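You operate a simulated robot arm through the tools that you are given. There is no shell and no other tool.

You are at the controls of a simulated two-armed robot. One attempt, no reset.

TASK
Join the brown controller to the small gold arc and light it.
Fine: the arc on the long bench; lay the controller in the grey holder by the red bin, green button towards the grey block; teal plug in the end by the minus button, blue plug in the end by the green button, both before the white rail goes on.
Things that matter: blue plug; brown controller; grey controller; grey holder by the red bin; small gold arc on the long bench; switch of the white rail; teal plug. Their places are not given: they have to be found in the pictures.

The check looks at the end state, three seconds after you hand in, the way a careful person would. Anything else that was tipped, shoved, dropped, spilled or broken makes it a failure.

THE ROBOT
Two 7-joint arms with two-finger parallel grippers on one trunk that stands fixed in place. Base frame: the origin is at the foot of the trunk, x ahead of it, y to its left, z up; the work surface is at about z = 784. Readings come in mm, degrees, newtons and seconds.
The left shoulder is at [50, 209, 1121], the right one opposite. With the tool pointing down near the work surface each hand reaches from about 240 to 900 mm from the base axis, measured 20 degrees to its own side. Payload 4.4 kg a hand.
The TCP of each hand is the grasp point between the finger pads, 23 mm short of the fingertips. In the tool frame z runs along the fingers and y along their closing line. Largest opening 94 mm; finger width 38, thickness 10; the body of the gripper, 54 by 96 mm, starts 39 mm behind the TCP.
Orientation is that of the tool frame in the base frame, as a unit quaternion [x, y, z, w]. With the fingers straight down and closing along the base's y, the tool's x points along the base's -x, its y along +y and its z along -z.

THE INTERFACE
- The arms move only by the tool servo_tool. It takes "left_targets", "right_targets" or both (then of equal length, played together; a hand with none holds still); each is one flat list of numbers, 7 for each row, row after row: the shift along the base's x, y, z in units of 30 mm (1.0 is 30 mm), then the turn, a rotation vector about the base's x, y, z in units of 5 degrees (1.0 is 5 degrees), then the gripper command, from -1 (shut) to 1 (fully open), values between in proportion. In form: [dx, dy, dz, ax, ay, az, fingers, dx, dy, dz, ax, ay, az, fingers, ...]. A call has 1 to 20 rows; each row shifts and turns the commanded pose from where the row before left it. A call with a number of a shift or a turn outside -1 to 1 is refused whole. Rows are played at 5 a second. More than 50 mm and 8.6 degrees between two rows, or a gripper value outside its range, and nothing of the call is played. A pose out of reach is approached as far as the arm can. The call stops where the force on the tool passes 90 N (or 10 N more than at its start, if that is more) or the arm is blocked; 0.2 s more then pass. The fingers move at their own pace (about 108 mm/s each) and stop on an object; they squeeze with about 32 N. The grip force told is the motor's: it shows also when the fingers shut on nothing. Time passes only in rows, and 0.2 s behind the last, so rows that do not move let the fingers close. The reply holds the time, the measured pose of the TCP, the force on the tool along the base axes, the opening and the grip force, in the units named above and with some noise, with the torque about the TCP (base axes, N m) and any sound that the robot's microphone picked up.
- Cameras (640 x 400 px; columns grow to the right, rows downward): "scene" is now at [154.8, -6.9, 1289.7]; the picture's right is [-0.06, -1.00, 0.00], its down [-0.58, 0.04, -0.81] and it looks along [0.81, -0.05, -0.58] (base axes); focal length 313 px, centre (320, 200). "left" rides on the left gripper at [86, -16, -75] in its tool frame; the picture's right is [0.18, 0.98, 0.00], its down [-0.58, 0.11, -0.81] and it looks along [-0.79, 0.15, 0.59] (tool axes); focal length 243 px, centre (320, 200). "right" rides on the right gripper at [86, 16, -74] in its tool frame; the picture's right is [-0.18, 0.98, 0.00], its down [-0.58, -0.11, -0.81] and it looks along [-0.79, -0.15, 0.59] (tool axes); focal length 243 px, centre (320, 200).
- camera(camera): a new picture of that camera. The clock stands still meanwhile.
- slide_trunk(by): slides the trunk up (or, below 0, down) by that many mm; the arms and the scene camera ride with it, the base frame stays. It gives what a move gives, with no picture.
- pan_tilt(pan, tilt): turns the head with the scene camera to pan (to the left, within 80 degrees either way) and tilt (down, from -29 to 69), counted from straight ahead of the robot. It gives what a move gives.
- probe_pixels(camera, pixels): there is no depth. For up to 12 entries [column, row, z] of the newest picture of that camera ("zoom" is the newest enlarged one), the place [x, y] in the base frame at which the ray of that pixel passes the height z, good to about 2 mm. The clock stands still meanwhile.
- inspect(camera, box): a new picture of the part [left, top, right, bottom] of that camera's present view, enlarged. The clock stands still meanwhile.
- finish_job(): hands the job in; it is judged then, once.

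Open the grippers and draw the arms clear of the work before you hand the job in, unless the task says otherwise.

The tools are called after ">>>" as name(argument=value, ...) on one line, values as JSON. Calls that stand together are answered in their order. servo_tool: Moves the arms, as the interface text tells. Its arguments: {"type":"object","properties":{"left_targets":{"type":"array"},"right_targets":{"type":"array"}},"required":[]} The other tools are called the same way: slide_trunk (by) slides the trunk up or down; pan_tilt (pan, tilt) turns the head that bears the scene camera; camera (camera) takes a picture; probe_pixels (camera, pixels) gives the place at which the rays of pixels pass given heights; inspect (camera, box) takes an enlarged picture of a part of a camera's view; finish_job () hands the job in.

At the start:

```text
t: 0.0
left_position: [609.0, 132.3, 1075.1]
left_orientation: [-0.001, 1.0, 0.0, 0.0]
left_ft_force: [0.1, 0.7, 0.6]
left_ft_torque: [-0.02, 0.02, -0.02]
left_opening: 94.1
left_gripper_force: 0.1
right_position: [606.5, -365.5, 1103.3]
right_orientation: [0.0, 1.0, 0.0, 0.0]
right_ft_force: [0.2, -0.1, -0.1]
right_ft_torque: [-0.03, 0.01, 0.0]
right_opening: 94.2
right_gripper_force: 0.1
trunk travel left (down, up): [-200.0, 363.0]
head pan, tilt: [-3.6, 35.7]
```

scene: 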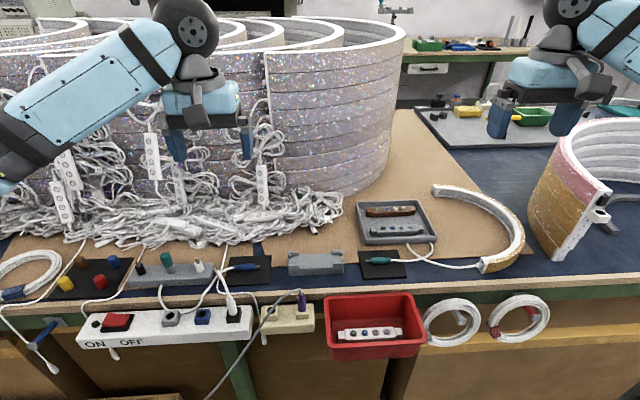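
right: 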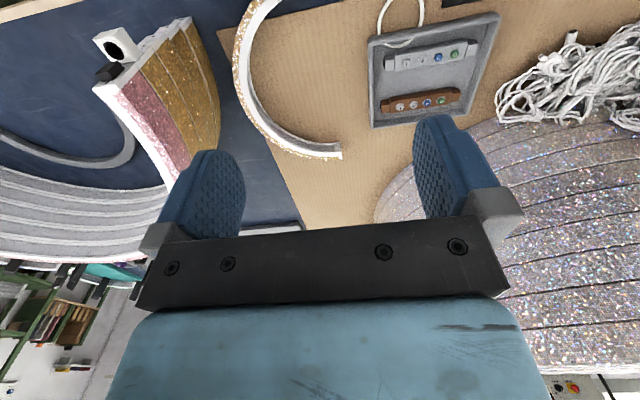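
left: 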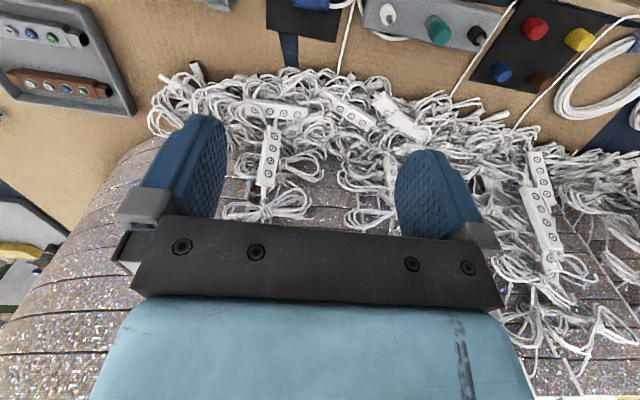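

The scene shows a tray at about (396,222) holding a brown controller and a grey one, a grey holder at about (315,263), blue plug at (243,267), teal plug at (378,261), and a white rail at (165,325). I enlarge these parts to understand them.

>>> inspect(camera="scene", box=[340, 180, 540, 305])

>>> inspect(camera="scene", box=[200, 225, 440, 375])

>>> inspect(camera="scene", box=[0, 225, 260, 387])

>>> inspect(camera="right", box=[350, 0, 510, 130])

```text
3.20 times, centred on (440, 242) of scene
```

zoom: 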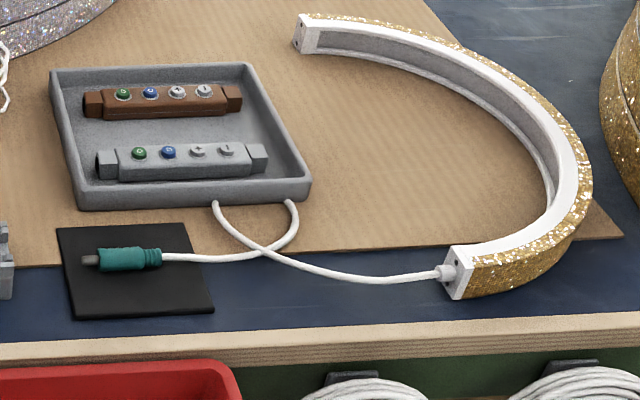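

```text
2.67 times, centred on (320, 300) of scene
```

zoom: 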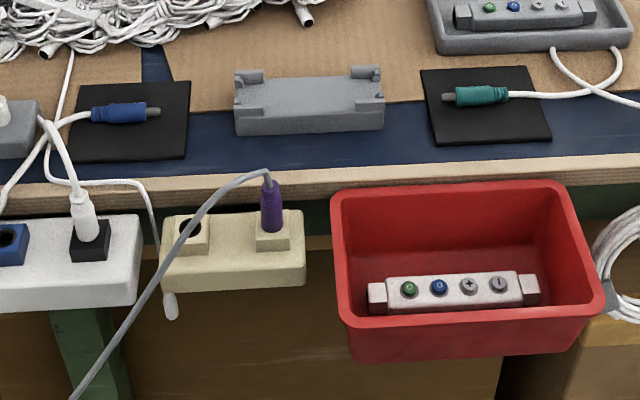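

```text
2.46 times, centred on (130, 306) of scene
```

zoom: 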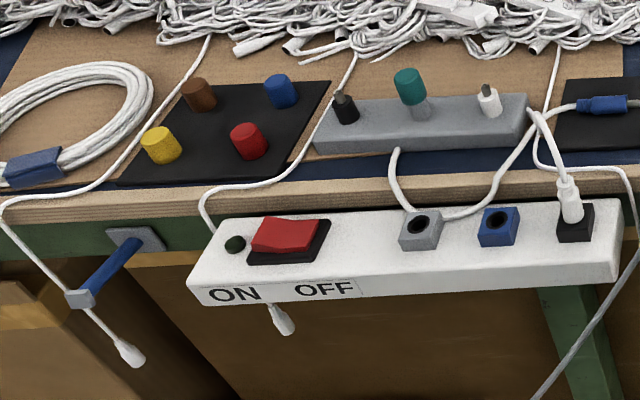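

```text
3.08 times, centred on (430, 65) of right
```

zoom: 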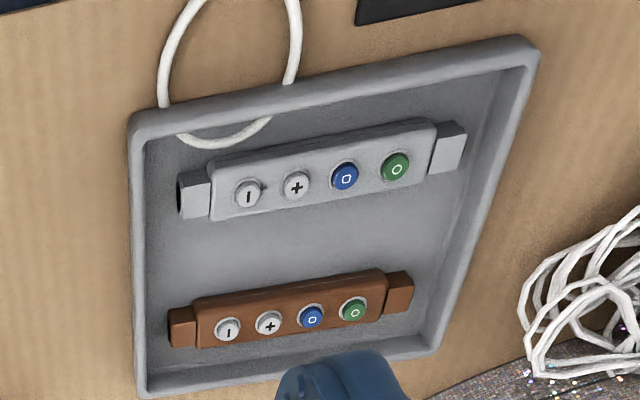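

The brown controller's buttons read minus, plus, blue, green from −y to +y; the blue plug points −y and the teal plug points +y. I probe the main places at the bench height.

>>> probe_pixels(camera="scene", pixels=[[288, 275, 784], [345, 275, 784], [289, 262, 784], [345, 252, 820], [372, 213, 800], [412, 213, 800], [240, 268, 790], [382, 262, 790], [487, 265, 800], [117, 322, 760], [375, 335, 700], [175, 270, 800]])

>>> pan_tilt(pan=5, tilt=55)

>>> camera(camera="scene")

```text
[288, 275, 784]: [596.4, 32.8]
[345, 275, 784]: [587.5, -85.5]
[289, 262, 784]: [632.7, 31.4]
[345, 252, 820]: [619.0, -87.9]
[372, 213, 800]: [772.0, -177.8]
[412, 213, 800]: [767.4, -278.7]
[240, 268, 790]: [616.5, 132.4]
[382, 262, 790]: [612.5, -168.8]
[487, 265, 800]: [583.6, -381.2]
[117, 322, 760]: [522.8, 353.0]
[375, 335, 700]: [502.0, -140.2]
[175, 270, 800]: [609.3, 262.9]
```

```text
t: 0.8
left_position: [608.3, 133.6, 1075.6]
left_orientation: [0.0, 1.0, 0.0, -0.001]
left_ft_force: [0.6, -0.6, 0.8]
left_ft_torque: [-0.04, 0.0, 0.01]
left_opening: 94.2
left_gripper_force: 0.1
right_position: [605.3, -365.8, 1102.7]
right_orientation: [0.0, 1.0, 0.0, 0.0]
right_ft_force: [0.4, 0.4, 0.3]
right_ft_torque: [-0.01, -0.01, -0.02]
right_opening: 94.1
right_gripper_force: 0.0
trunk travel left (down, up): [-200.0, 363.0]
head pan, tilt: [5.0, 55.0]
```

```text
taken
```

scene: 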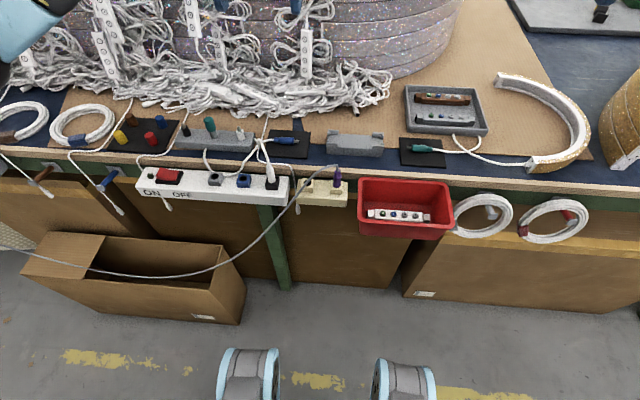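

With the head tilted I see the whole bench; the holder is at (355,143), blue plug at (286,141), teal plug at (425,148). I zoom tightly on the holder and probe from the enlarged picture.

>>> pan_tilt(pan=-3, tilt=44)

>>> camera(camera="scene")

>>> inspect(camera="scene", box=[270, 180, 350, 230])

```text
t: 1.6
left_position: [609.3, 133.9, 1075.5]
left_orientation: [0.0, 1.0, 0.0, 0.001]
left_ft_force: [-0.2, 0.0, -0.2]
left_ft_torque: [0.02, 0.02, -0.01]
left_opening: 93.8
left_gripper_force: 0.1
right_position: [605.6, -367.3, 1102.7]
right_orientation: [0.0, 1.0, 0.0, 0.0]
right_ft_force: [-0.3, -0.1, 0.6]
right_ft_torque: [0.01, -0.02, 0.02]
right_opening: 93.8
right_gripper_force: 0.1
trunk travel left (down, up): [-200.0, 363.0]
head pan, tilt: [-3.0, 44.0]
```

```text
taken
```

scene: 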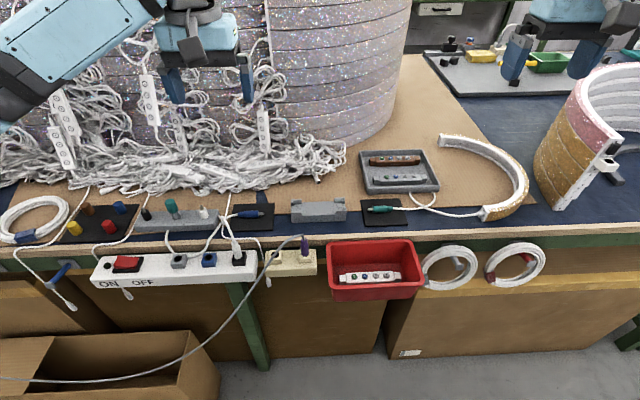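

```text
8.00 times, centred on (310, 205) of scene
```

zoom: 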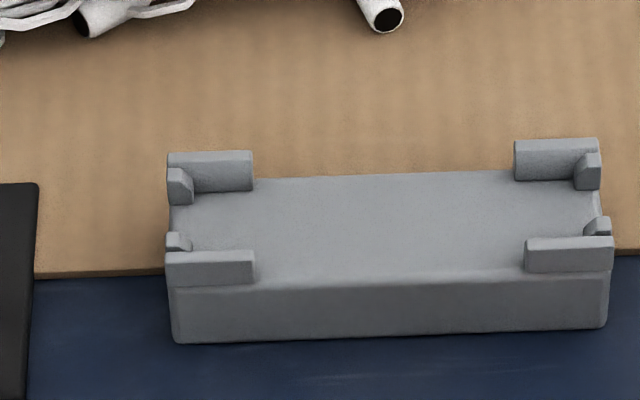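

The holder is a block with four corner walls and small end stubs. I probe its edges at several heights to find its size and height.

>>> probe_pixels(camera="zoom", pixels=[[175, 343, 784], [607, 327, 784], [168, 286, 805], [168, 286, 810], [168, 286, 815], [612, 272, 805], [612, 272, 810], [612, 272, 815], [167, 254, 820], [612, 238, 820], [167, 153, 820], [598, 139, 820]])

>>> inspect(camera="scene", box=[350, 140, 446, 200])

```text
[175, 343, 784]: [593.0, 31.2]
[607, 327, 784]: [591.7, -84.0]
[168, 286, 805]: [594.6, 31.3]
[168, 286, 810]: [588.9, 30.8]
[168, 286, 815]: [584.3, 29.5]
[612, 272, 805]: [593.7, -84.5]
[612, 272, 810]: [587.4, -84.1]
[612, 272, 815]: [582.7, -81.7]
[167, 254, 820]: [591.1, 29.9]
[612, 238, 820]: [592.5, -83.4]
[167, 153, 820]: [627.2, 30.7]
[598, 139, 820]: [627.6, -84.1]
```

```text
6.67 times, centred on (398, 170) of scene
```

zoom: 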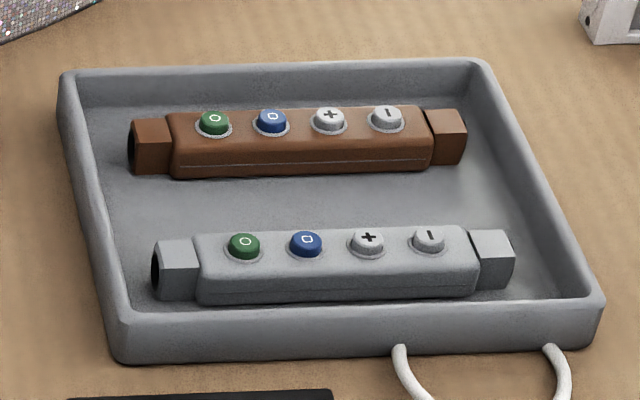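

The holder block top is near z≈806 with corner walls to about 820, centred near (610,−26.5). Now I probe the brown controller's edges in the tray.

>>> probe_pixels(camera="zoom", pixels=[[177, 178, 790], [429, 167, 790], [170, 115, 810], [424, 107, 810], [133, 175, 790], [132, 121, 807], [463, 111, 807], [466, 160, 790], [177, 150, 808], [428, 138, 808], [115, 360, 785], [597, 348, 785]])

>>> inspect(camera="scene", box=[364, 150, 428, 190])

```text
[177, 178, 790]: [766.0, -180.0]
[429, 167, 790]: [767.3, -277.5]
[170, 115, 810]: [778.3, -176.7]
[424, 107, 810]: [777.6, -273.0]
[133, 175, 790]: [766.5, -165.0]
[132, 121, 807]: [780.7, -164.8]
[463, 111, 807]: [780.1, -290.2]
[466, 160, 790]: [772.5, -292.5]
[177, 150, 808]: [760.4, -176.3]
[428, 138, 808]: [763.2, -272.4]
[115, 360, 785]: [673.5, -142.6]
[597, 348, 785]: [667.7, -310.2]
```

```text
10.00 times, centred on (396, 170) of scene
```

zoom: 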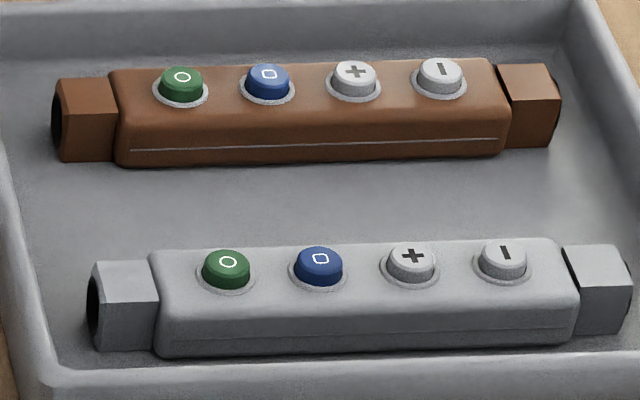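

The brown controller is about 97 mm body plus end caps (126 overall). I probe the tray's back wall foot, the grey controller's near edges, and the body's edges in this 10x zoom for clearance.

>>> probe_pixels(camera="zoom", pixels=[[300, 58, 787], [300, 4, 800], [115, 167, 787], [503, 156, 787], [116, 141, 800], [118, 125, 805], [110, 72, 805], [492, 59, 805], [150, 253, 805], [555, 239, 805], [300, 165, 787], [300, 350, 787]])

>>> camera(camera="right")

>>> inspect(camera="right", box=[360, 20, 508, 130])

```text
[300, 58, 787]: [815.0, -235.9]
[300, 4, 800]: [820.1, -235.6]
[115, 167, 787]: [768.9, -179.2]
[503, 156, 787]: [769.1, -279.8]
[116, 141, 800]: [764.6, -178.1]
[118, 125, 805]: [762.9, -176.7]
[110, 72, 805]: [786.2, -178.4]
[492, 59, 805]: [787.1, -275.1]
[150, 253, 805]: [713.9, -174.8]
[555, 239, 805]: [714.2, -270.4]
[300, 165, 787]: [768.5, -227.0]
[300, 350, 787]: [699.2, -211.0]
```

```text
taken
```

right: 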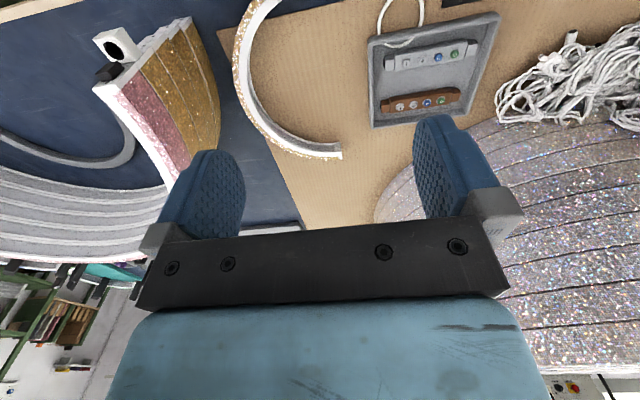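

```text
3.64 times, centred on (434, 75) of right
```

zoom: 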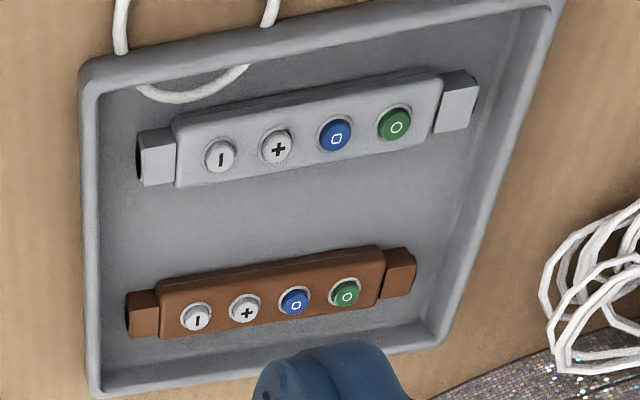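

Body spans x≈768–789, y≈−178 to −278, top near z≈803; the tray leaves room for fingers both sides. I zoom further on the holder ends to measure the inner pocket.

>>> inspect(camera="scene", box=[286, 195, 318, 225])

>>> probe_pixels(camera="scene", pixels=[[345, 150, 790], [372, 130, 790], [395, 105, 790], [405, 20, 1050], [385, 135, 790], [300, 185, 790], [345, 160, 790]])

>>> inspect(camera="scene", box=[318, 190, 350, 220])

```text
13.33 times, centred on (302, 210) of scene
```

zoom: 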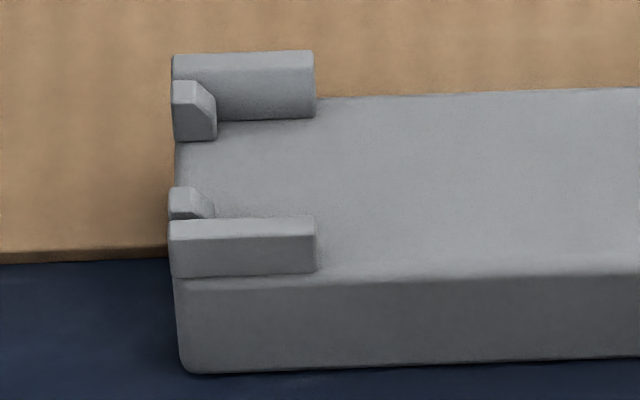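

```text
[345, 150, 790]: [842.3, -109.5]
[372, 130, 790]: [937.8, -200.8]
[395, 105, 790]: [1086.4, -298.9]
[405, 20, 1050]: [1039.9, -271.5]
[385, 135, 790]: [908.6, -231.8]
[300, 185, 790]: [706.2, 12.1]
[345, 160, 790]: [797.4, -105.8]
```

```text
13.33 times, centred on (334, 205) of scene
```

zoom: 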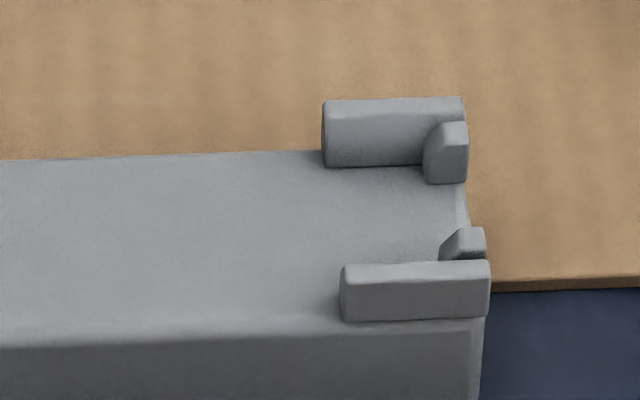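

The pocket's end stubs are ~7 mm thick, leaving roughly 101 mm inner length. I probe the inner faces of walls and stubs on the right end.

>>> probe_pixels(camera="zoom", pixels=[[330, 167, 806], [400, 98, 820], [400, 262, 820], [400, 272, 820], [342, 322, 806], [424, 165, 806], [425, 183, 806], [467, 183, 806], [440, 258, 813], [486, 230, 820], [325, 100, 820], [490, 262, 820]])

>>> inspect(camera="scene", box=[286, 195, 318, 225])

>>> probe_pixels(camera="zoom", pixels=[[310, 118, 806], [250, 52, 820], [250, 219, 820], [300, 277, 806], [172, 140, 806], [217, 138, 806], [188, 373, 784], [172, 56, 820], [172, 220, 820], [318, 217, 820], [192, 82, 820], [190, 188, 820]])

```text
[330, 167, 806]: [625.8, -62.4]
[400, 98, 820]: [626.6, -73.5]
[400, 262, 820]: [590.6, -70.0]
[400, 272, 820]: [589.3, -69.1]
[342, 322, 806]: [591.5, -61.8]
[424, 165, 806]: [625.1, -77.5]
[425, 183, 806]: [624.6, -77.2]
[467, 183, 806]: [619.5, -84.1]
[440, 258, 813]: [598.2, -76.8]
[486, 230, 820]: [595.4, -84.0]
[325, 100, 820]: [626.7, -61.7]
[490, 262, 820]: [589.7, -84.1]
```

```text
13.33 times, centred on (302, 210) of scene
```

zoom: 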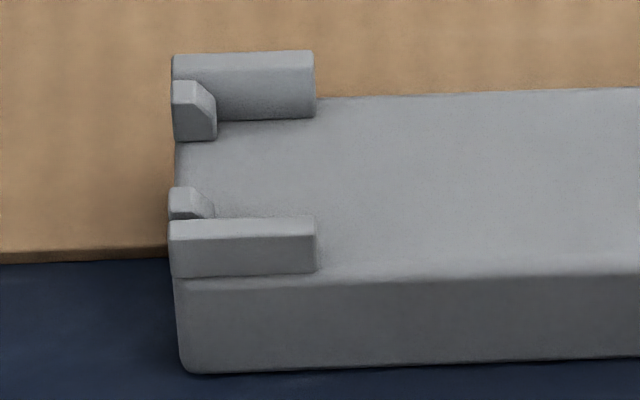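

```text
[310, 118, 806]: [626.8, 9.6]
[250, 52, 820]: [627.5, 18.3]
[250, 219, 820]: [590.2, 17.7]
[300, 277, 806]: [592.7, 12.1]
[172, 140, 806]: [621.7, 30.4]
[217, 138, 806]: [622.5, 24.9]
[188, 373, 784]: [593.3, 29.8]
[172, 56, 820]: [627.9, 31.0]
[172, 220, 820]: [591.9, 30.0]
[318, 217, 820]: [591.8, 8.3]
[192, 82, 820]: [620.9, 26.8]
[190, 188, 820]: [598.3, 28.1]
```

The pocket inner depth is near 28–30 mm with walls about 9 mm tall, centred about (612,−27). I now turn the right hand +90° (so its camera looks toward +y) while moving above the brown controller.

>>> servo_tool(right_targets=[0.319, 0.256, -0.3, 0, 0, 1, 0.2, 0.319, 0.256, -0.3, 0, 0, 1, 0.2, 0.319, 0.256, -0.3, 0, 0, 1, 0.2, 0.319, 0.256, -0.3, 0, 0, 1, 0.2, 0.319, 0.256, -0.3, 0, 0, 1, 0.2, 0.319, 0.256, -0.3, 0, 0, 1, 0.2, 0.319, 0.256, -0.3, 0, 0, 1, 0.2, 0.319, 0.256, -0.3, 0, 0, 1, 0.2, 0.319, 0.256, -0.3, 0, 0, 1, 0.2, 0.319, 0.256, -0.3, 0, 0, 1, 0.2, 0.319, 0.256, -0.3, 0, 0, 1, 0.2, 0.319, 0.256, -0.3, 0, 0, 1, 0.2, 0.319, 0.256, -0.3, 0, 0, 1, 0.2, 0.319, 0.256, -0.3, 0, 0, 1, 0.2, 0.319, 0.256, -0.3, 0, 0, 1, 0.2, 0.319, 0.256, -0.3, 0, 0, 1, 0.2, 0.319, 0.256, -0.3, 0, 0, 1, 0.2, 0.319, 0.256, -0.3, 0, 0, 1, 0.2])

>>> camera(camera="right")

>>> camera(camera="scene")

```text
t: 5.4
left_position: [608.7, 134.4, 1075.3]
left_orientation: [0.001, 1.0, 0.0, 0.0]
left_ft_force: [-0.7, 0.3, -0.7]
left_ft_torque: [0.0, -0.02, 0.02]
left_opening: 93.9
left_gripper_force: 0.0
right_position: [669.1, -315.8, 1045.1]
right_orientation: [-0.281, 0.96, -0.001, -0.001]
right_ft_force: [-0.1, 0.0, 0.1]
right_ft_torque: [-0.02, 0.01, -0.03]
right_opening: 56.4
right_gripper_force: 0.0
right hand out of reach, approached as far as the arm can: row 7, 8, 9, 10, 11, 12, 13, 14, 15, 16, 17, 18
trunk travel left (down, up): [-200.0, 363.0]
head pan, tilt: [-3.0, 44.0]
```

```text
taken
```

right: 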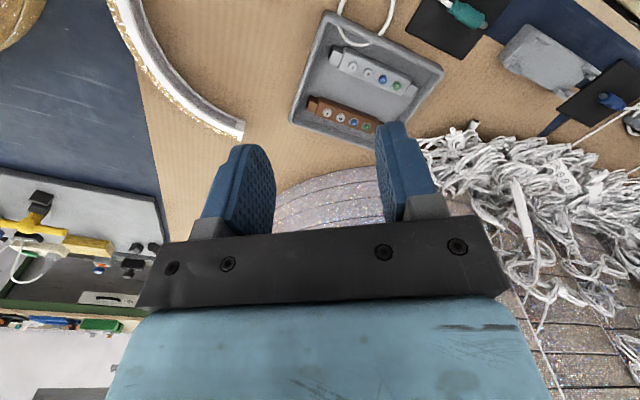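

```text
taken
```

scene: 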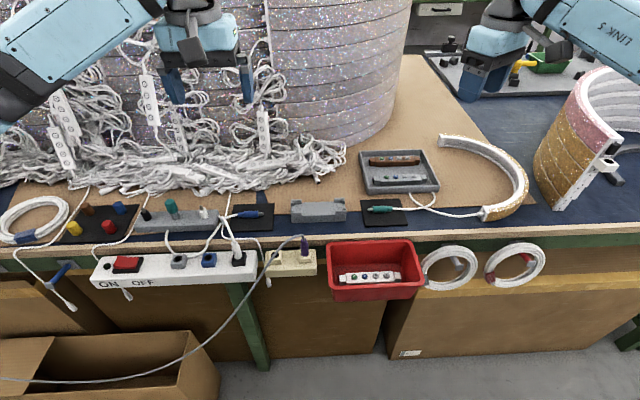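

The right hand stopped turning at about +33° (out of reach past that), so I will turn the other way instead. I first test with a zero row to see where the commanded pose stands.

>>> servo_tool(right_targets=[0, 0, 0, 0, 0, -1, 0.2, 0, 0, 0, 0, 0, -1, 0.2])

```text
t: 6.0
left_position: [609.0, 134.8, 1075.1]
left_orientation: [0.0, 1.0, 0.0, 0.001]
left_ft_force: [0.1, -0.9, -0.1]
left_ft_torque: [0.0, -0.01, 0.0]
left_opening: 93.9
left_gripper_force: 0.1
right_position: [670.2, -316.9, 1043.4]
right_orientation: [-0.195, 0.981, 0.0, 0.0]
right_ft_force: [-1.0, -0.5, -0.6]
right_ft_torque: [0.01, -0.01, -0.05]
right_opening: 56.1
right_gripper_force: 0.1
trunk travel left (down, up): [-200.0, 363.0]
head pan, tilt: [-3.0, 44.0]
```

The command restarts from the measured pose, so I turn the right hand the other way, about −100°, in place.

>>> servo_tool(right_targets=[0, 0, 0, 0, 0, -1, 0.2, 0, 0, 0, 0, 0, -1, 0.2, 0, 0, 0, 0, 0, -1, 0.2, 0, 0, 0, 0, 0, -1, 0.2, 0, 0, 0, 0, 0, -1, 0.2, 0, 0, 0, 0, 0, -1, 0.2, 0, 0, 0, 0, 0, -1, 0.2, 0, 0, 0, 0, 0, -1, 0.2, 0, 0, 0, 0, 0, -1, 0.2, 0, 0, 0, 0, 0, -1, 0.2, 0, 0, 0, 0, 0, -1, 0.2, 0, 0, 0, 0, 0, -1, 0.2, 0, 0, 0, 0, 0, -1, 0.2, 0, 0, 0, 0, 0, -1, 0.2, 0, 0, 0, 0, 0, -1, 0.2, 0, 0, 0, 0, 0, -1, 0.2, 0, 0, 0, 0, 0, -1, 0.2, 0, 0, 0, 0, 0, -1, 0.2, 0, 0, 0, 0, 0, -1, 0.2, 0, 0, 0, 0, 0, -1, 0.2])

>>> camera(camera="right")

```text
t: 10.2
left_position: [608.5, 133.0, 1075.1]
left_orientation: [0.0, 1.0, 0.0, 0.001]
left_ft_force: [-0.1, -0.8, -0.5]
left_ft_torque: [-0.02, 0.01, 0.02]
left_opening: 93.7
left_gripper_force: 0.0
right_position: [668.8, -317.4, 1044.9]
right_orientation: [0.627, 0.779, 0.0, 0.0]
right_ft_force: [0.7, -0.3, -0.1]
right_ft_torque: [-0.02, -0.01, -0.01]
right_opening: 56.3
right_gripper_force: 0.1
trunk travel left (down, up): [-200.0, 363.0]
head pan, tilt: [-3.0, 44.0]
```

```text
taken
```

right: 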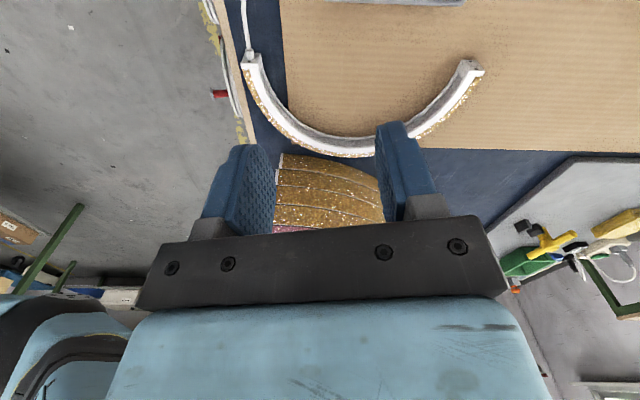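

Turning −78° works. I finish to −90° while moving to above the brown controller at about (778,−228,920).

>>> servo_tool(right_targets=[0.455, 0.3725, -0.52, 0, 0, -0.309, 0.0, 0.455, 0.3725, -0.52, 0, 0, -0.309, 0.0, 0.455, 0.3725, -0.52, 0, 0, -0.309, 0.0, 0.455, 0.3725, -0.52, 0, 0, -0.309, 0.0, 0.455, 0.3725, -0.52, 0, 0, -0.309, 0.0, 0.455, 0.3725, -0.52, 0, 0, -0.309, 0.0, 0.455, 0.3725, -0.52, 0, 0, -0.309, 0.0, 0.455, 0.3725, -0.52, 0, 0, -0.309, 0.0])

>>> camera(camera="right")

>>> camera(camera="scene")

```text
t: 12.0
left_position: [609.3, 133.9, 1074.6]
left_orientation: [0.0, 1.0, 0.0, 0.0]
left_ft_force: [0.5, 0.6, 0.7]
left_ft_torque: [-0.01, 0.01, 0.0]
left_opening: 93.7
left_gripper_force: 0.1
right_position: [778.8, -227.6, 918.1]
right_orientation: [0.706, 0.708, 0.0, 0.0]
right_ft_force: [0.5, -0.1, -0.4]
right_ft_torque: [-0.02, -0.03, -0.03]
right_opening: 47.1
right_gripper_force: 0.1
trunk travel left (down, up): [-200.0, 363.0]
head pan, tilt: [-3.0, 44.0]
```

```text
taken
```

right: 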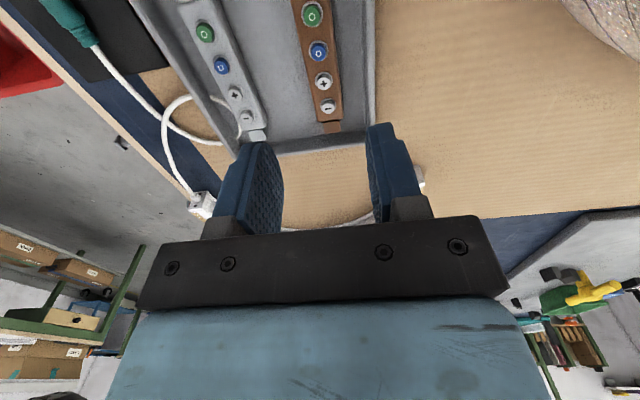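

```text
taken
```

scene: 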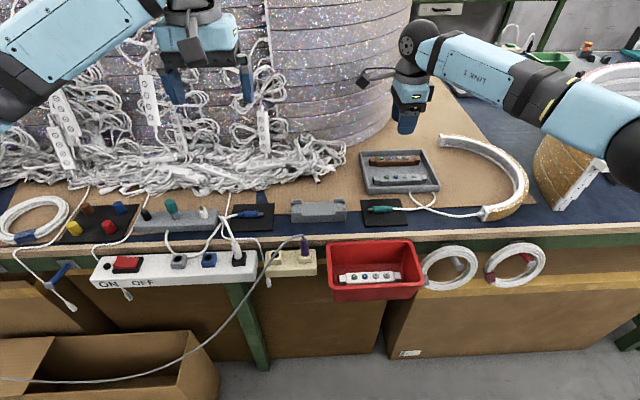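

The right camera shows the brown controller almost centred between the fingers at (320,60–130). I zoom in and probe its edges from this nearer view.

>>> inspect(camera="right", box=[250, 0, 410, 140])

```text
2.86 times, centred on (330, 70) of right
```

zoom: 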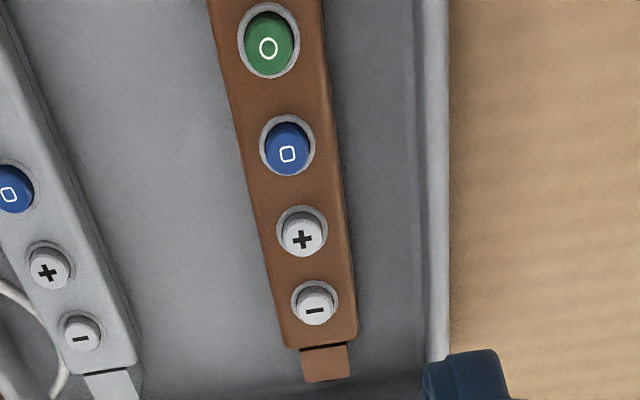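

>>> probe_pixels(camera="zoom", pixels=[[288, 347, 803], [357, 340, 803], [229, 100, 803], [327, 100, 803], [240, 150, 803], [337, 150, 803], [288, 155, 806], [303, 240, 806], [315, 312, 806], [305, 381, 795], [350, 376, 795], [425, 200, 787]])

```text
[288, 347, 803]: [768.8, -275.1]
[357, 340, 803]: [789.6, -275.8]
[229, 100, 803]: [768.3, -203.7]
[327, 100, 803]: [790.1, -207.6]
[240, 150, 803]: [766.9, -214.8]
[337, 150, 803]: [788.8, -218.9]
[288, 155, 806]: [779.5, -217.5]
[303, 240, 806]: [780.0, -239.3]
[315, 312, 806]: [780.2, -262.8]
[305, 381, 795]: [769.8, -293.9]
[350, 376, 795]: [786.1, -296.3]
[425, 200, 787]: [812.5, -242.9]
```

The body's x range is 768.3–789.6, centre ≈779, aligned with y; hand is at x 778.8, y −227.6. I narrow the fingers to ~38 mm and lower to z≈816.

>>> servo_tool(right_targets=[0, 0, -0.4, 0, 0, 0, -0.19, 0.0, 0, -0.8, 0, 0, 0, -0.19, 0, 0, -0.8, 0, 0, 0, -0.19, 0, 0, -0.7, 0, 0, 0, -0.19, 0, 0, -0.4, 0, 0, 0, -0.19, 0, 0, -0.3, 0, 0, 0, -0.19])

>>> camera(camera="right")

>>> inspect(camera="scene", box=[350, 110, 446, 200])

```text
t: 13.4
left_position: [610.4, 132.8, 1074.9]
left_orientation: [0.001, 1.0, 0.001, -0.001]
left_ft_force: [-0.1, -0.5, -0.1]
left_ft_torque: [0.02, -0.01, 0.04]
left_opening: 94.0
left_gripper_force: 0.0
right_position: [777.3, -227.0, 816.8]
right_orientation: [0.705, 0.709, 0.0, -0.001]
right_ft_force: [-0.1, 0.2, 0.8]
right_ft_torque: [0.03, 0.03, 0.03]
right_opening: 38.1
right_gripper_force: 0.1
trunk travel left (down, up): [-200.0, 363.0]
head pan, tilt: [-3.0, 44.0]
```

```text
taken
```

right: 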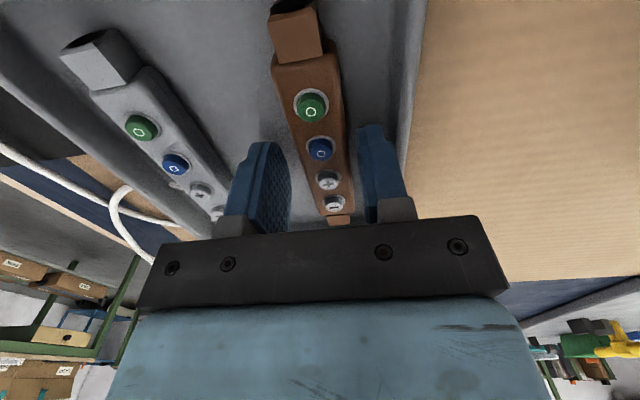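

```text
4.44 times, centred on (398, 155) of scene
```

zoom: 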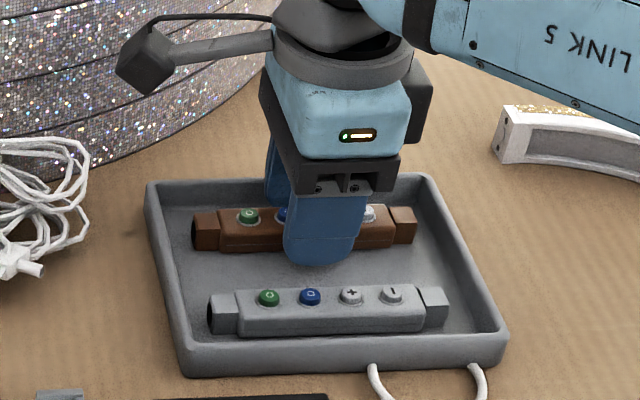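

The fingers straddle the controller with space on both sides. I lower 3 mm more and close on the body.

>>> servo_tool(right_targets=[0, 0, -0.1, 0, 0, 0, -0.19, 0.03, 0, 0, 0, 0, 0, -0.5, 0, 0, 0, 0, 0, 0, -1, 0, 0, 0, 0, 0, 0, -1])

>>> camera(camera="right")

```text
t: 14.4
left_position: [609.7, 132.5, 1075.9]
left_orientation: [0.0, 1.0, 0.0, 0.0]
left_ft_force: [0.5, 0.3, -0.3]
left_ft_torque: [0.01, 0.02, -0.02]
left_opening: 93.7
left_gripper_force: 0.0
right_position: [779.0, -226.5, 814.7]
right_orientation: [0.706, 0.708, 0.0, 0.0]
right_ft_force: [-0.5, -0.3, 0.4]
right_ft_torque: [0.06, 0.01, 0.04]
right_opening: 23.9
right_gripper_force: 32.2
trunk travel left (down, up): [-200.0, 363.0]
head pan, tilt: [-3.0, 44.0]
```

```text
taken
```

right: 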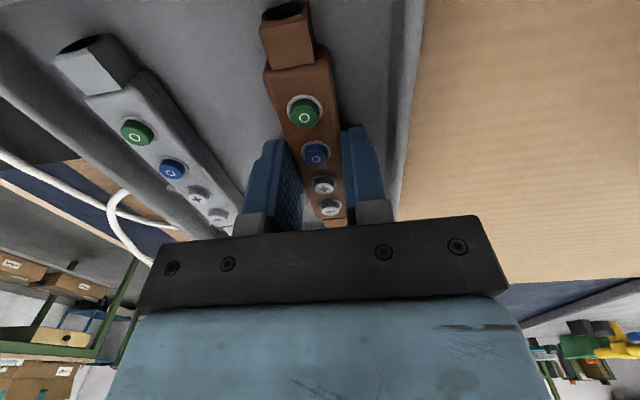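

Grip is 23.9 mm at 32 N. I lift the controller straight up about 85 mm, and at the same time draw the left hand away to +y so that the hands don't meet.

>>> servo_tool(right_targets=[0, 0, 0.3, 0, 0, 0, -1, 0, 0, 0.6, 0, 0, 0, -1, 0, 0, 0.7, 0, 0, 0, -1, 0, 0, 0.7, 0, 0, 0, -1, 0, 0, 0.6, 0, 0, 0, -1], left_targets=[-0.4, 0.8, 0, 0, 0, 0, 1, -0.4, 0.8, 0, 0, 0, 0, 1, -0.4, 0.8, 0, 0, 0, 0, 1, -0.4, 0.8, 0, 0, 0, 0, 1, -0.4, 0.8, 0, 0, 0, 0, 1])

>>> camera(camera="right")

>>> camera(camera="scene")

```text
t: 15.6
left_position: [547.5, 253.7, 1076.9]
left_orientation: [0.0, 1.0, 0.0, 0.0]
left_ft_force: [-1.6, -0.9, 0.5]
left_ft_torque: [-0.02, -0.01, 0.01]
left_opening: 94.2
left_gripper_force: 0.0
right_position: [779.6, -225.7, 902.2]
right_orientation: [0.707, 0.707, 0.001, 0.001]
right_ft_force: [0.1, -0.9, 0.8]
right_ft_torque: [0.01, 0.02, -0.03]
right_opening: 23.7
right_gripper_force: 31.9
trunk travel left (down, up): [-200.0, 363.0]
head pan, tilt: [-3.0, 44.0]
```

```text
taken
```

right: 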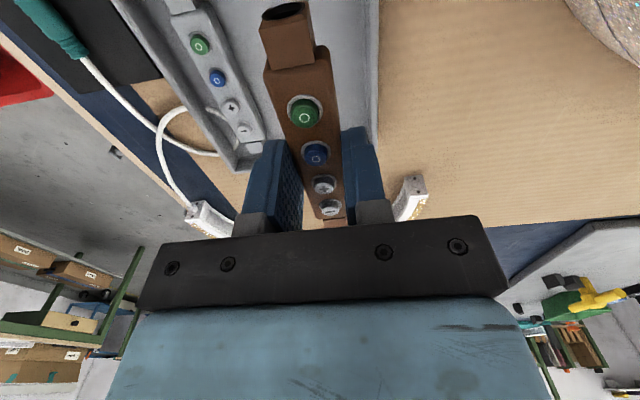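

```text
taken
```

scene: 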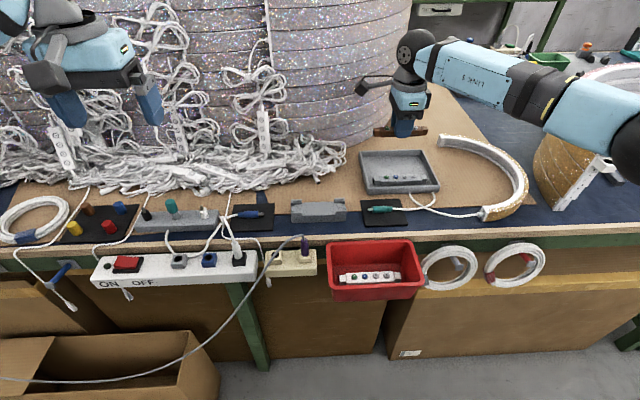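

The controller hangs level in the grip and the left hand is clear. I carry it at z≈900 to above the holder.

>>> servo_tool(right_targets=[-0.9, 0.5, 0, 0, 0, 0, -1, -0.9, 0.6, 0, 0, 0, 0, -1, -0.9, 0.7, 0, 0, 0, 0, -1, -0.8, 0.9, 0, 0, 0, 0, -1, -0.8, 0.95, 0, 0, 0, 0, -1, -0.7, 1, 0, 0, 0, 0, -1, -0.5, 1, -0.2, 0, 0, 0, -1, -0.1, 1, -0.3, 0, 0, 0, -1])

>>> camera(camera="scene")

>>> camera(camera="right")

```text
t: 17.4
left_position: [548.1, 253.0, 1074.9]
left_orientation: [0.0, 1.0, -0.001, 0.0]
left_ft_force: [0.0, 0.2, -0.3]
left_ft_torque: [0.02, 0.02, -0.02]
left_opening: 94.1
left_gripper_force: 0.0
right_position: [608.6, -28.8, 884.0]
right_orientation: [0.707, 0.707, 0.0, 0.0]
right_ft_force: [0.1, -0.2, -0.2]
right_ft_torque: [-0.01, -0.01, -0.02]
right_opening: 24.1
right_gripper_force: 31.5
trunk travel left (down, up): [-200.0, 363.0]
head pan, tilt: [-3.0, 44.0]
```

```text
taken
```

scene: 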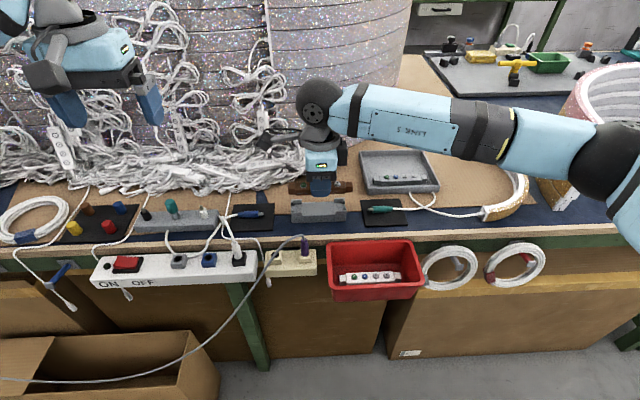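

```text
taken
```

right: 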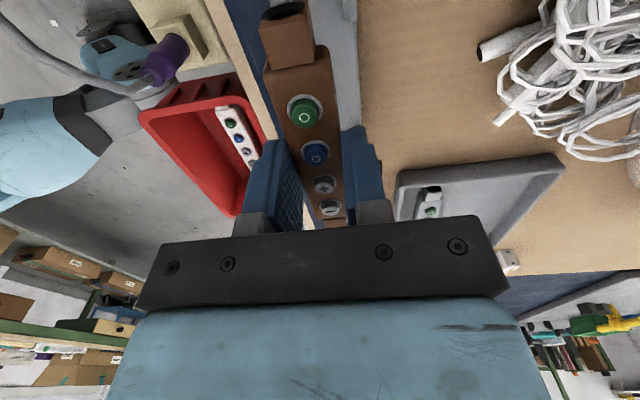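

The controller is over the holder. I lower to about 854 (bottom ~10 mm above the corner walls) with a small correction and zoom in to check alignment.

>>> servo_tool(right_targets=[0.05, 0.045, -0.5, 0, 0, 0, -1, 0.05, 0.045, -0.5, 0, 0, 0, -1])

>>> inspect(camera="scene", box=[278, 175, 358, 225])

>>> inspect(camera="right", box=[200, 0, 440, 220])

```text
t: 18.0
left_position: [548.7, 252.9, 1075.5]
left_orientation: [0.0, 1.0, 0.0, 0.001]
left_ft_force: [0.1, 0.1, -0.7]
left_ft_torque: [-0.04, 0.0, 0.02]
left_opening: 94.2
left_gripper_force: 0.1
right_position: [614.7, -25.4, 854.5]
right_orientation: [0.706, 0.709, -0.001, -0.001]
right_ft_force: [0.3, 0.1, -1.3]
right_ft_torque: [0.01, 0.01, -0.03]
right_opening: 23.8
right_gripper_force: 31.8
trunk travel left (down, up): [-200.0, 363.0]
head pan, tilt: [-3.0, 44.0]
```

```text
8.00 times, centred on (318, 200) of scene
```

zoom: 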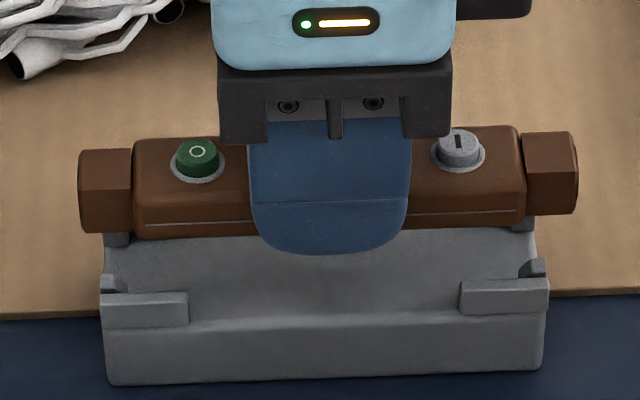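

```text
1.82 times, centred on (320, 110) of right
```

zoom: 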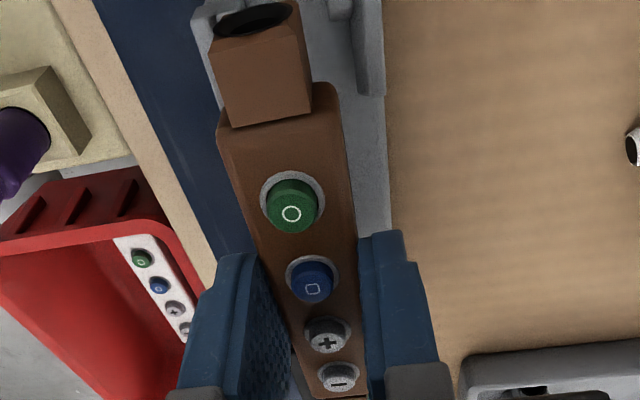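

The controller looks nearly centred over the holder. I take a fresh scene zoom and probe the controller ends and holder ends.

>>> inspect(camera="scene", box=[278, 175, 358, 225])

>>> probe_pixels(camera="zoom", pixels=[[138, 237, 827], [524, 225, 827], [79, 150, 840], [578, 132, 840], [82, 232, 829], [576, 213, 829], [134, 140, 842], [518, 126, 842], [103, 275, 814], [547, 262, 814], [100, 292, 814], [548, 279, 814]])

```text
8.00 times, centred on (318, 200) of scene
```

zoom: 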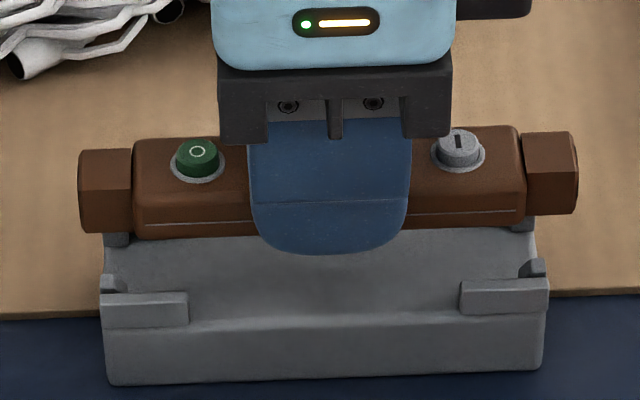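

```text
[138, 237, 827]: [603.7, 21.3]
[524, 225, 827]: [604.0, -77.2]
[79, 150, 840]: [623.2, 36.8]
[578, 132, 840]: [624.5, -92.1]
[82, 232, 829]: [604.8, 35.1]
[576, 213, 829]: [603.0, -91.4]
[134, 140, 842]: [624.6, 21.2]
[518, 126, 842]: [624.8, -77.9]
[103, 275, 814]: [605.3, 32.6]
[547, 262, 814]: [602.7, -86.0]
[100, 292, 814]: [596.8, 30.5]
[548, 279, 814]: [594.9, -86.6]
```

Controller centre is at y≈−28, holder centre ≈−27, so I shift about +1 mm in y and bring x to ≈611.5. First I read the pose again without moving to average out noise.

>>> servo_tool(right_targets=[0, 0, 0, 0, 0, 0, -1])

>>> servo_tool(right_targets=[0, 0, 0, 0, 0, 0, -1])

>>> servo_tool(right_targets=[0, 0, 0, 0, 0, 0, -1])

```text
t: 18.4
left_position: [548.8, 252.3, 1076.3]
left_orientation: [0.0, 1.0, 0.001, 0.0]
left_ft_force: [-1.0, -0.3, 0.2]
left_ft_torque: [0.04, 0.0, -0.04]
left_opening: 93.9
left_gripper_force: 0.0
right_position: [614.6, -25.8, 854.6]
right_orientation: [0.706, 0.709, 0.0, 0.0]
right_ft_force: [1.2, -0.1, -1.8]
right_ft_torque: [-0.01, 0.0, -0.02]
right_opening: 24.0
right_gripper_force: 32.1
trunk travel left (down, up): [-200.0, 363.0]
head pan, tilt: [-3.0, 44.0]
```

```text
t: 18.8
left_position: [548.7, 253.4, 1075.8]
left_orientation: [0.0, 1.0, 0.001, 0.0]
left_ft_force: [0.2, -0.5, -0.2]
left_ft_torque: [-0.01, 0.0, -0.01]
left_opening: 94.1
left_gripper_force: 0.1
right_position: [613.3, -27.5, 855.4]
right_orientation: [0.706, 0.708, 0.0, -0.001]
right_ft_force: [-0.7, 0.1, -1.4]
right_ft_torque: [0.0, 0.06, 0.0]
right_opening: 24.0
right_gripper_force: 31.8
trunk travel left (down, up): [-200.0, 363.0]
head pan, tilt: [-3.0, 44.0]
```

```text
t: 19.2
left_position: [548.9, 253.3, 1075.1]
left_orientation: [0.0, 1.0, 0.0, 0.001]
left_ft_force: [0.1, 0.1, -0.2]
left_ft_torque: [0.01, -0.01, 0.0]
left_opening: 94.0
left_gripper_force: 0.0
right_position: [613.7, -25.7, 855.9]
right_orientation: [0.706, 0.709, 0.0, 0.001]
right_ft_force: [-0.4, 0.9, -0.5]
right_ft_torque: [0.01, 0.01, -0.01]
right_opening: 23.7
right_gripper_force: 32.1
trunk travel left (down, up): [-200.0, 363.0]
head pan, tilt: [-3.0, 44.0]
```

Averaged pose is (614.1,−26.1,855.1). I shift by (−2.6,+1.3) and lower 9 mm, then check before entering the pocket.

>>> servo_tool(right_targets=[-0.087, 0.043, 0, 0, 0, 0, -1, 0, 0, -0.3, 0, 0, 0, -1, 0, 0, 0, 0, 0, 0, -1])

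>>> inspect(camera="scene", box=[278, 175, 358, 225])

>>> probe_pixels(camera="zoom", pixels=[[138, 257, 819], [524, 243, 819], [100, 292, 814], [548, 279, 814]])

```text
t: 20.0
left_position: [549.1, 252.6, 1074.3]
left_orientation: [0.001, 1.0, 0.0, 0.0]
left_ft_force: [0.2, -0.2, 0.2]
left_ft_torque: [-0.01, 0.0, -0.02]
left_opening: 94.3
left_gripper_force: 0.0
right_position: [611.2, -23.0, 846.0]
right_orientation: [0.706, 0.708, 0.0, 0.0]
right_ft_force: [0.1, 1.1, 0.3]
right_ft_torque: [0.01, 0.02, -0.02]
right_opening: 23.8
right_gripper_force: 32.1
trunk travel left (down, up): [-200.0, 363.0]
head pan, tilt: [-3.0, 44.0]
```

```text
8.00 times, centred on (318, 200) of scene
```

zoom: 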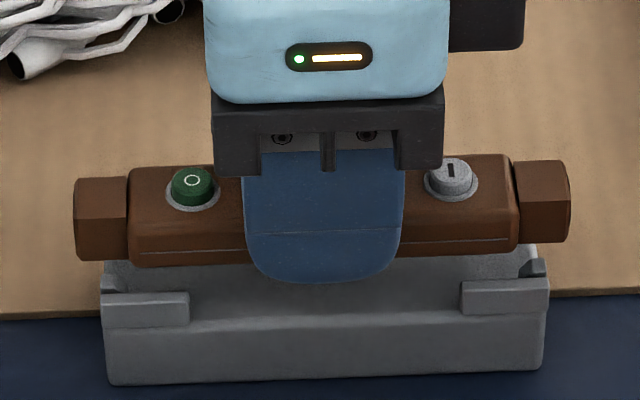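

```text
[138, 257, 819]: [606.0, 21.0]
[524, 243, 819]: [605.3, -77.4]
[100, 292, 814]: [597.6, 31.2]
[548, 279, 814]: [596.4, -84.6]
```

The y alignment looks good (controller centre col ≈325, holder ≈324). I check x alignment in the right wrist view, which looks down along the controller at the +y end.

>>> inspect(camera="right", box=[220, 0, 380, 100])

>>> camera(camera="left")

```text
4.00 times, centred on (300, 50) of right
```

zoom: 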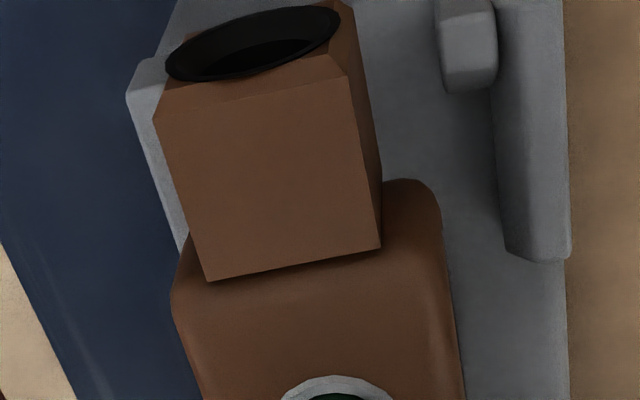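

```text
taken
```

left: 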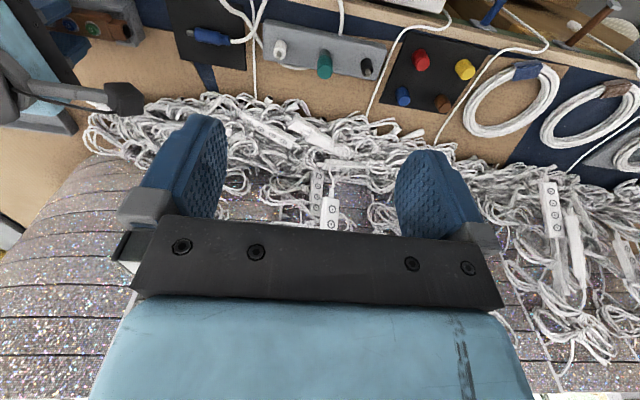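

I probe in this wrist view: front wall outer edge, back wall inner edge, and controller body sides.

>>> probe_pixels(camera="zoom", pixels=[[128, 95, 815], [165, 230, 815], [493, 120, 815], [493, 120, 806], [566, 120, 815], [441, 50, 806], [172, 290, 834], [458, 320, 834], [160, 110, 832], [345, 80, 832], [205, 280, 832], [380, 245, 832]])

```text
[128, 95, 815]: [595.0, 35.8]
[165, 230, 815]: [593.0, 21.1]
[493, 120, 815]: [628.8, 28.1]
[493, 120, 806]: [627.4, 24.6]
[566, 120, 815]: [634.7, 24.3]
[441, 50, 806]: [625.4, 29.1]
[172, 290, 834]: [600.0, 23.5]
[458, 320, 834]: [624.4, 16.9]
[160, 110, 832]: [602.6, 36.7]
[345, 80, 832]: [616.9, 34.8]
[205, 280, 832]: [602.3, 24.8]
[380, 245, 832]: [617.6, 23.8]
```

Estimates put the pocket centre near x≈612.7 and the controller at about 611.7, so I add +1 mm in x and lower in small steps, watching the force.

>>> servo_tool(right_targets=[0.033, 0, 0, 0, 0, 0, -1, 0, 0, -0.1, 0, 0, 0, -1, 0, 0, -0.1, 0, 0, 0, -1, 0, 0, 0, 0, 0, 0, -1])

>>> inspect(camera="scene", box=[278, 175, 358, 225])

>>> inspect(camera="right", box=[220, 0, 380, 100])

```text
t: 21.0
left_position: [549.3, 253.5, 1075.0]
left_orientation: [0.0, 1.0, 0.0, 0.0]
left_ft_force: [0.5, -0.7, -0.1]
left_ft_torque: [-0.04, -0.01, 0.0]
left_opening: 93.9
left_gripper_force: 0.0
right_position: [612.6, -23.2, 841.1]
right_orientation: [0.706, 0.708, 0.0, 0.0]
right_ft_force: [-0.4, 0.6, 0.2]
right_ft_torque: [-0.01, 0.02, -0.01]
right_opening: 23.8
right_gripper_force: 32.6
trunk travel left (down, up): [-200.0, 363.0]
head pan, tilt: [-3.0, 44.0]
```

```text
8.00 times, centred on (318, 200) of scene
```

zoom: 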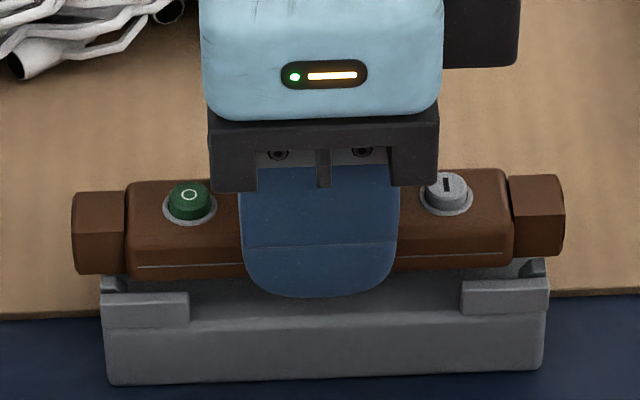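

```text
4.00 times, centred on (300, 50) of right
```

zoom: 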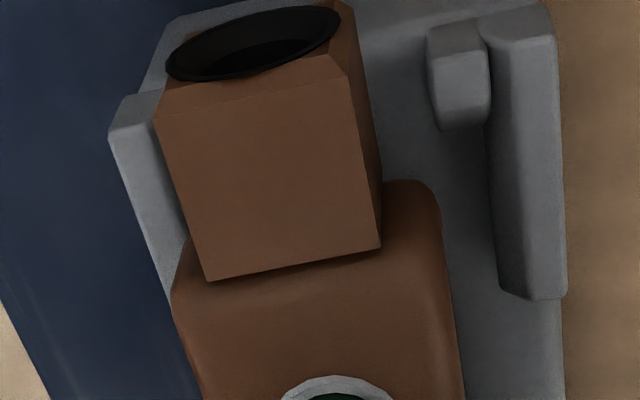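

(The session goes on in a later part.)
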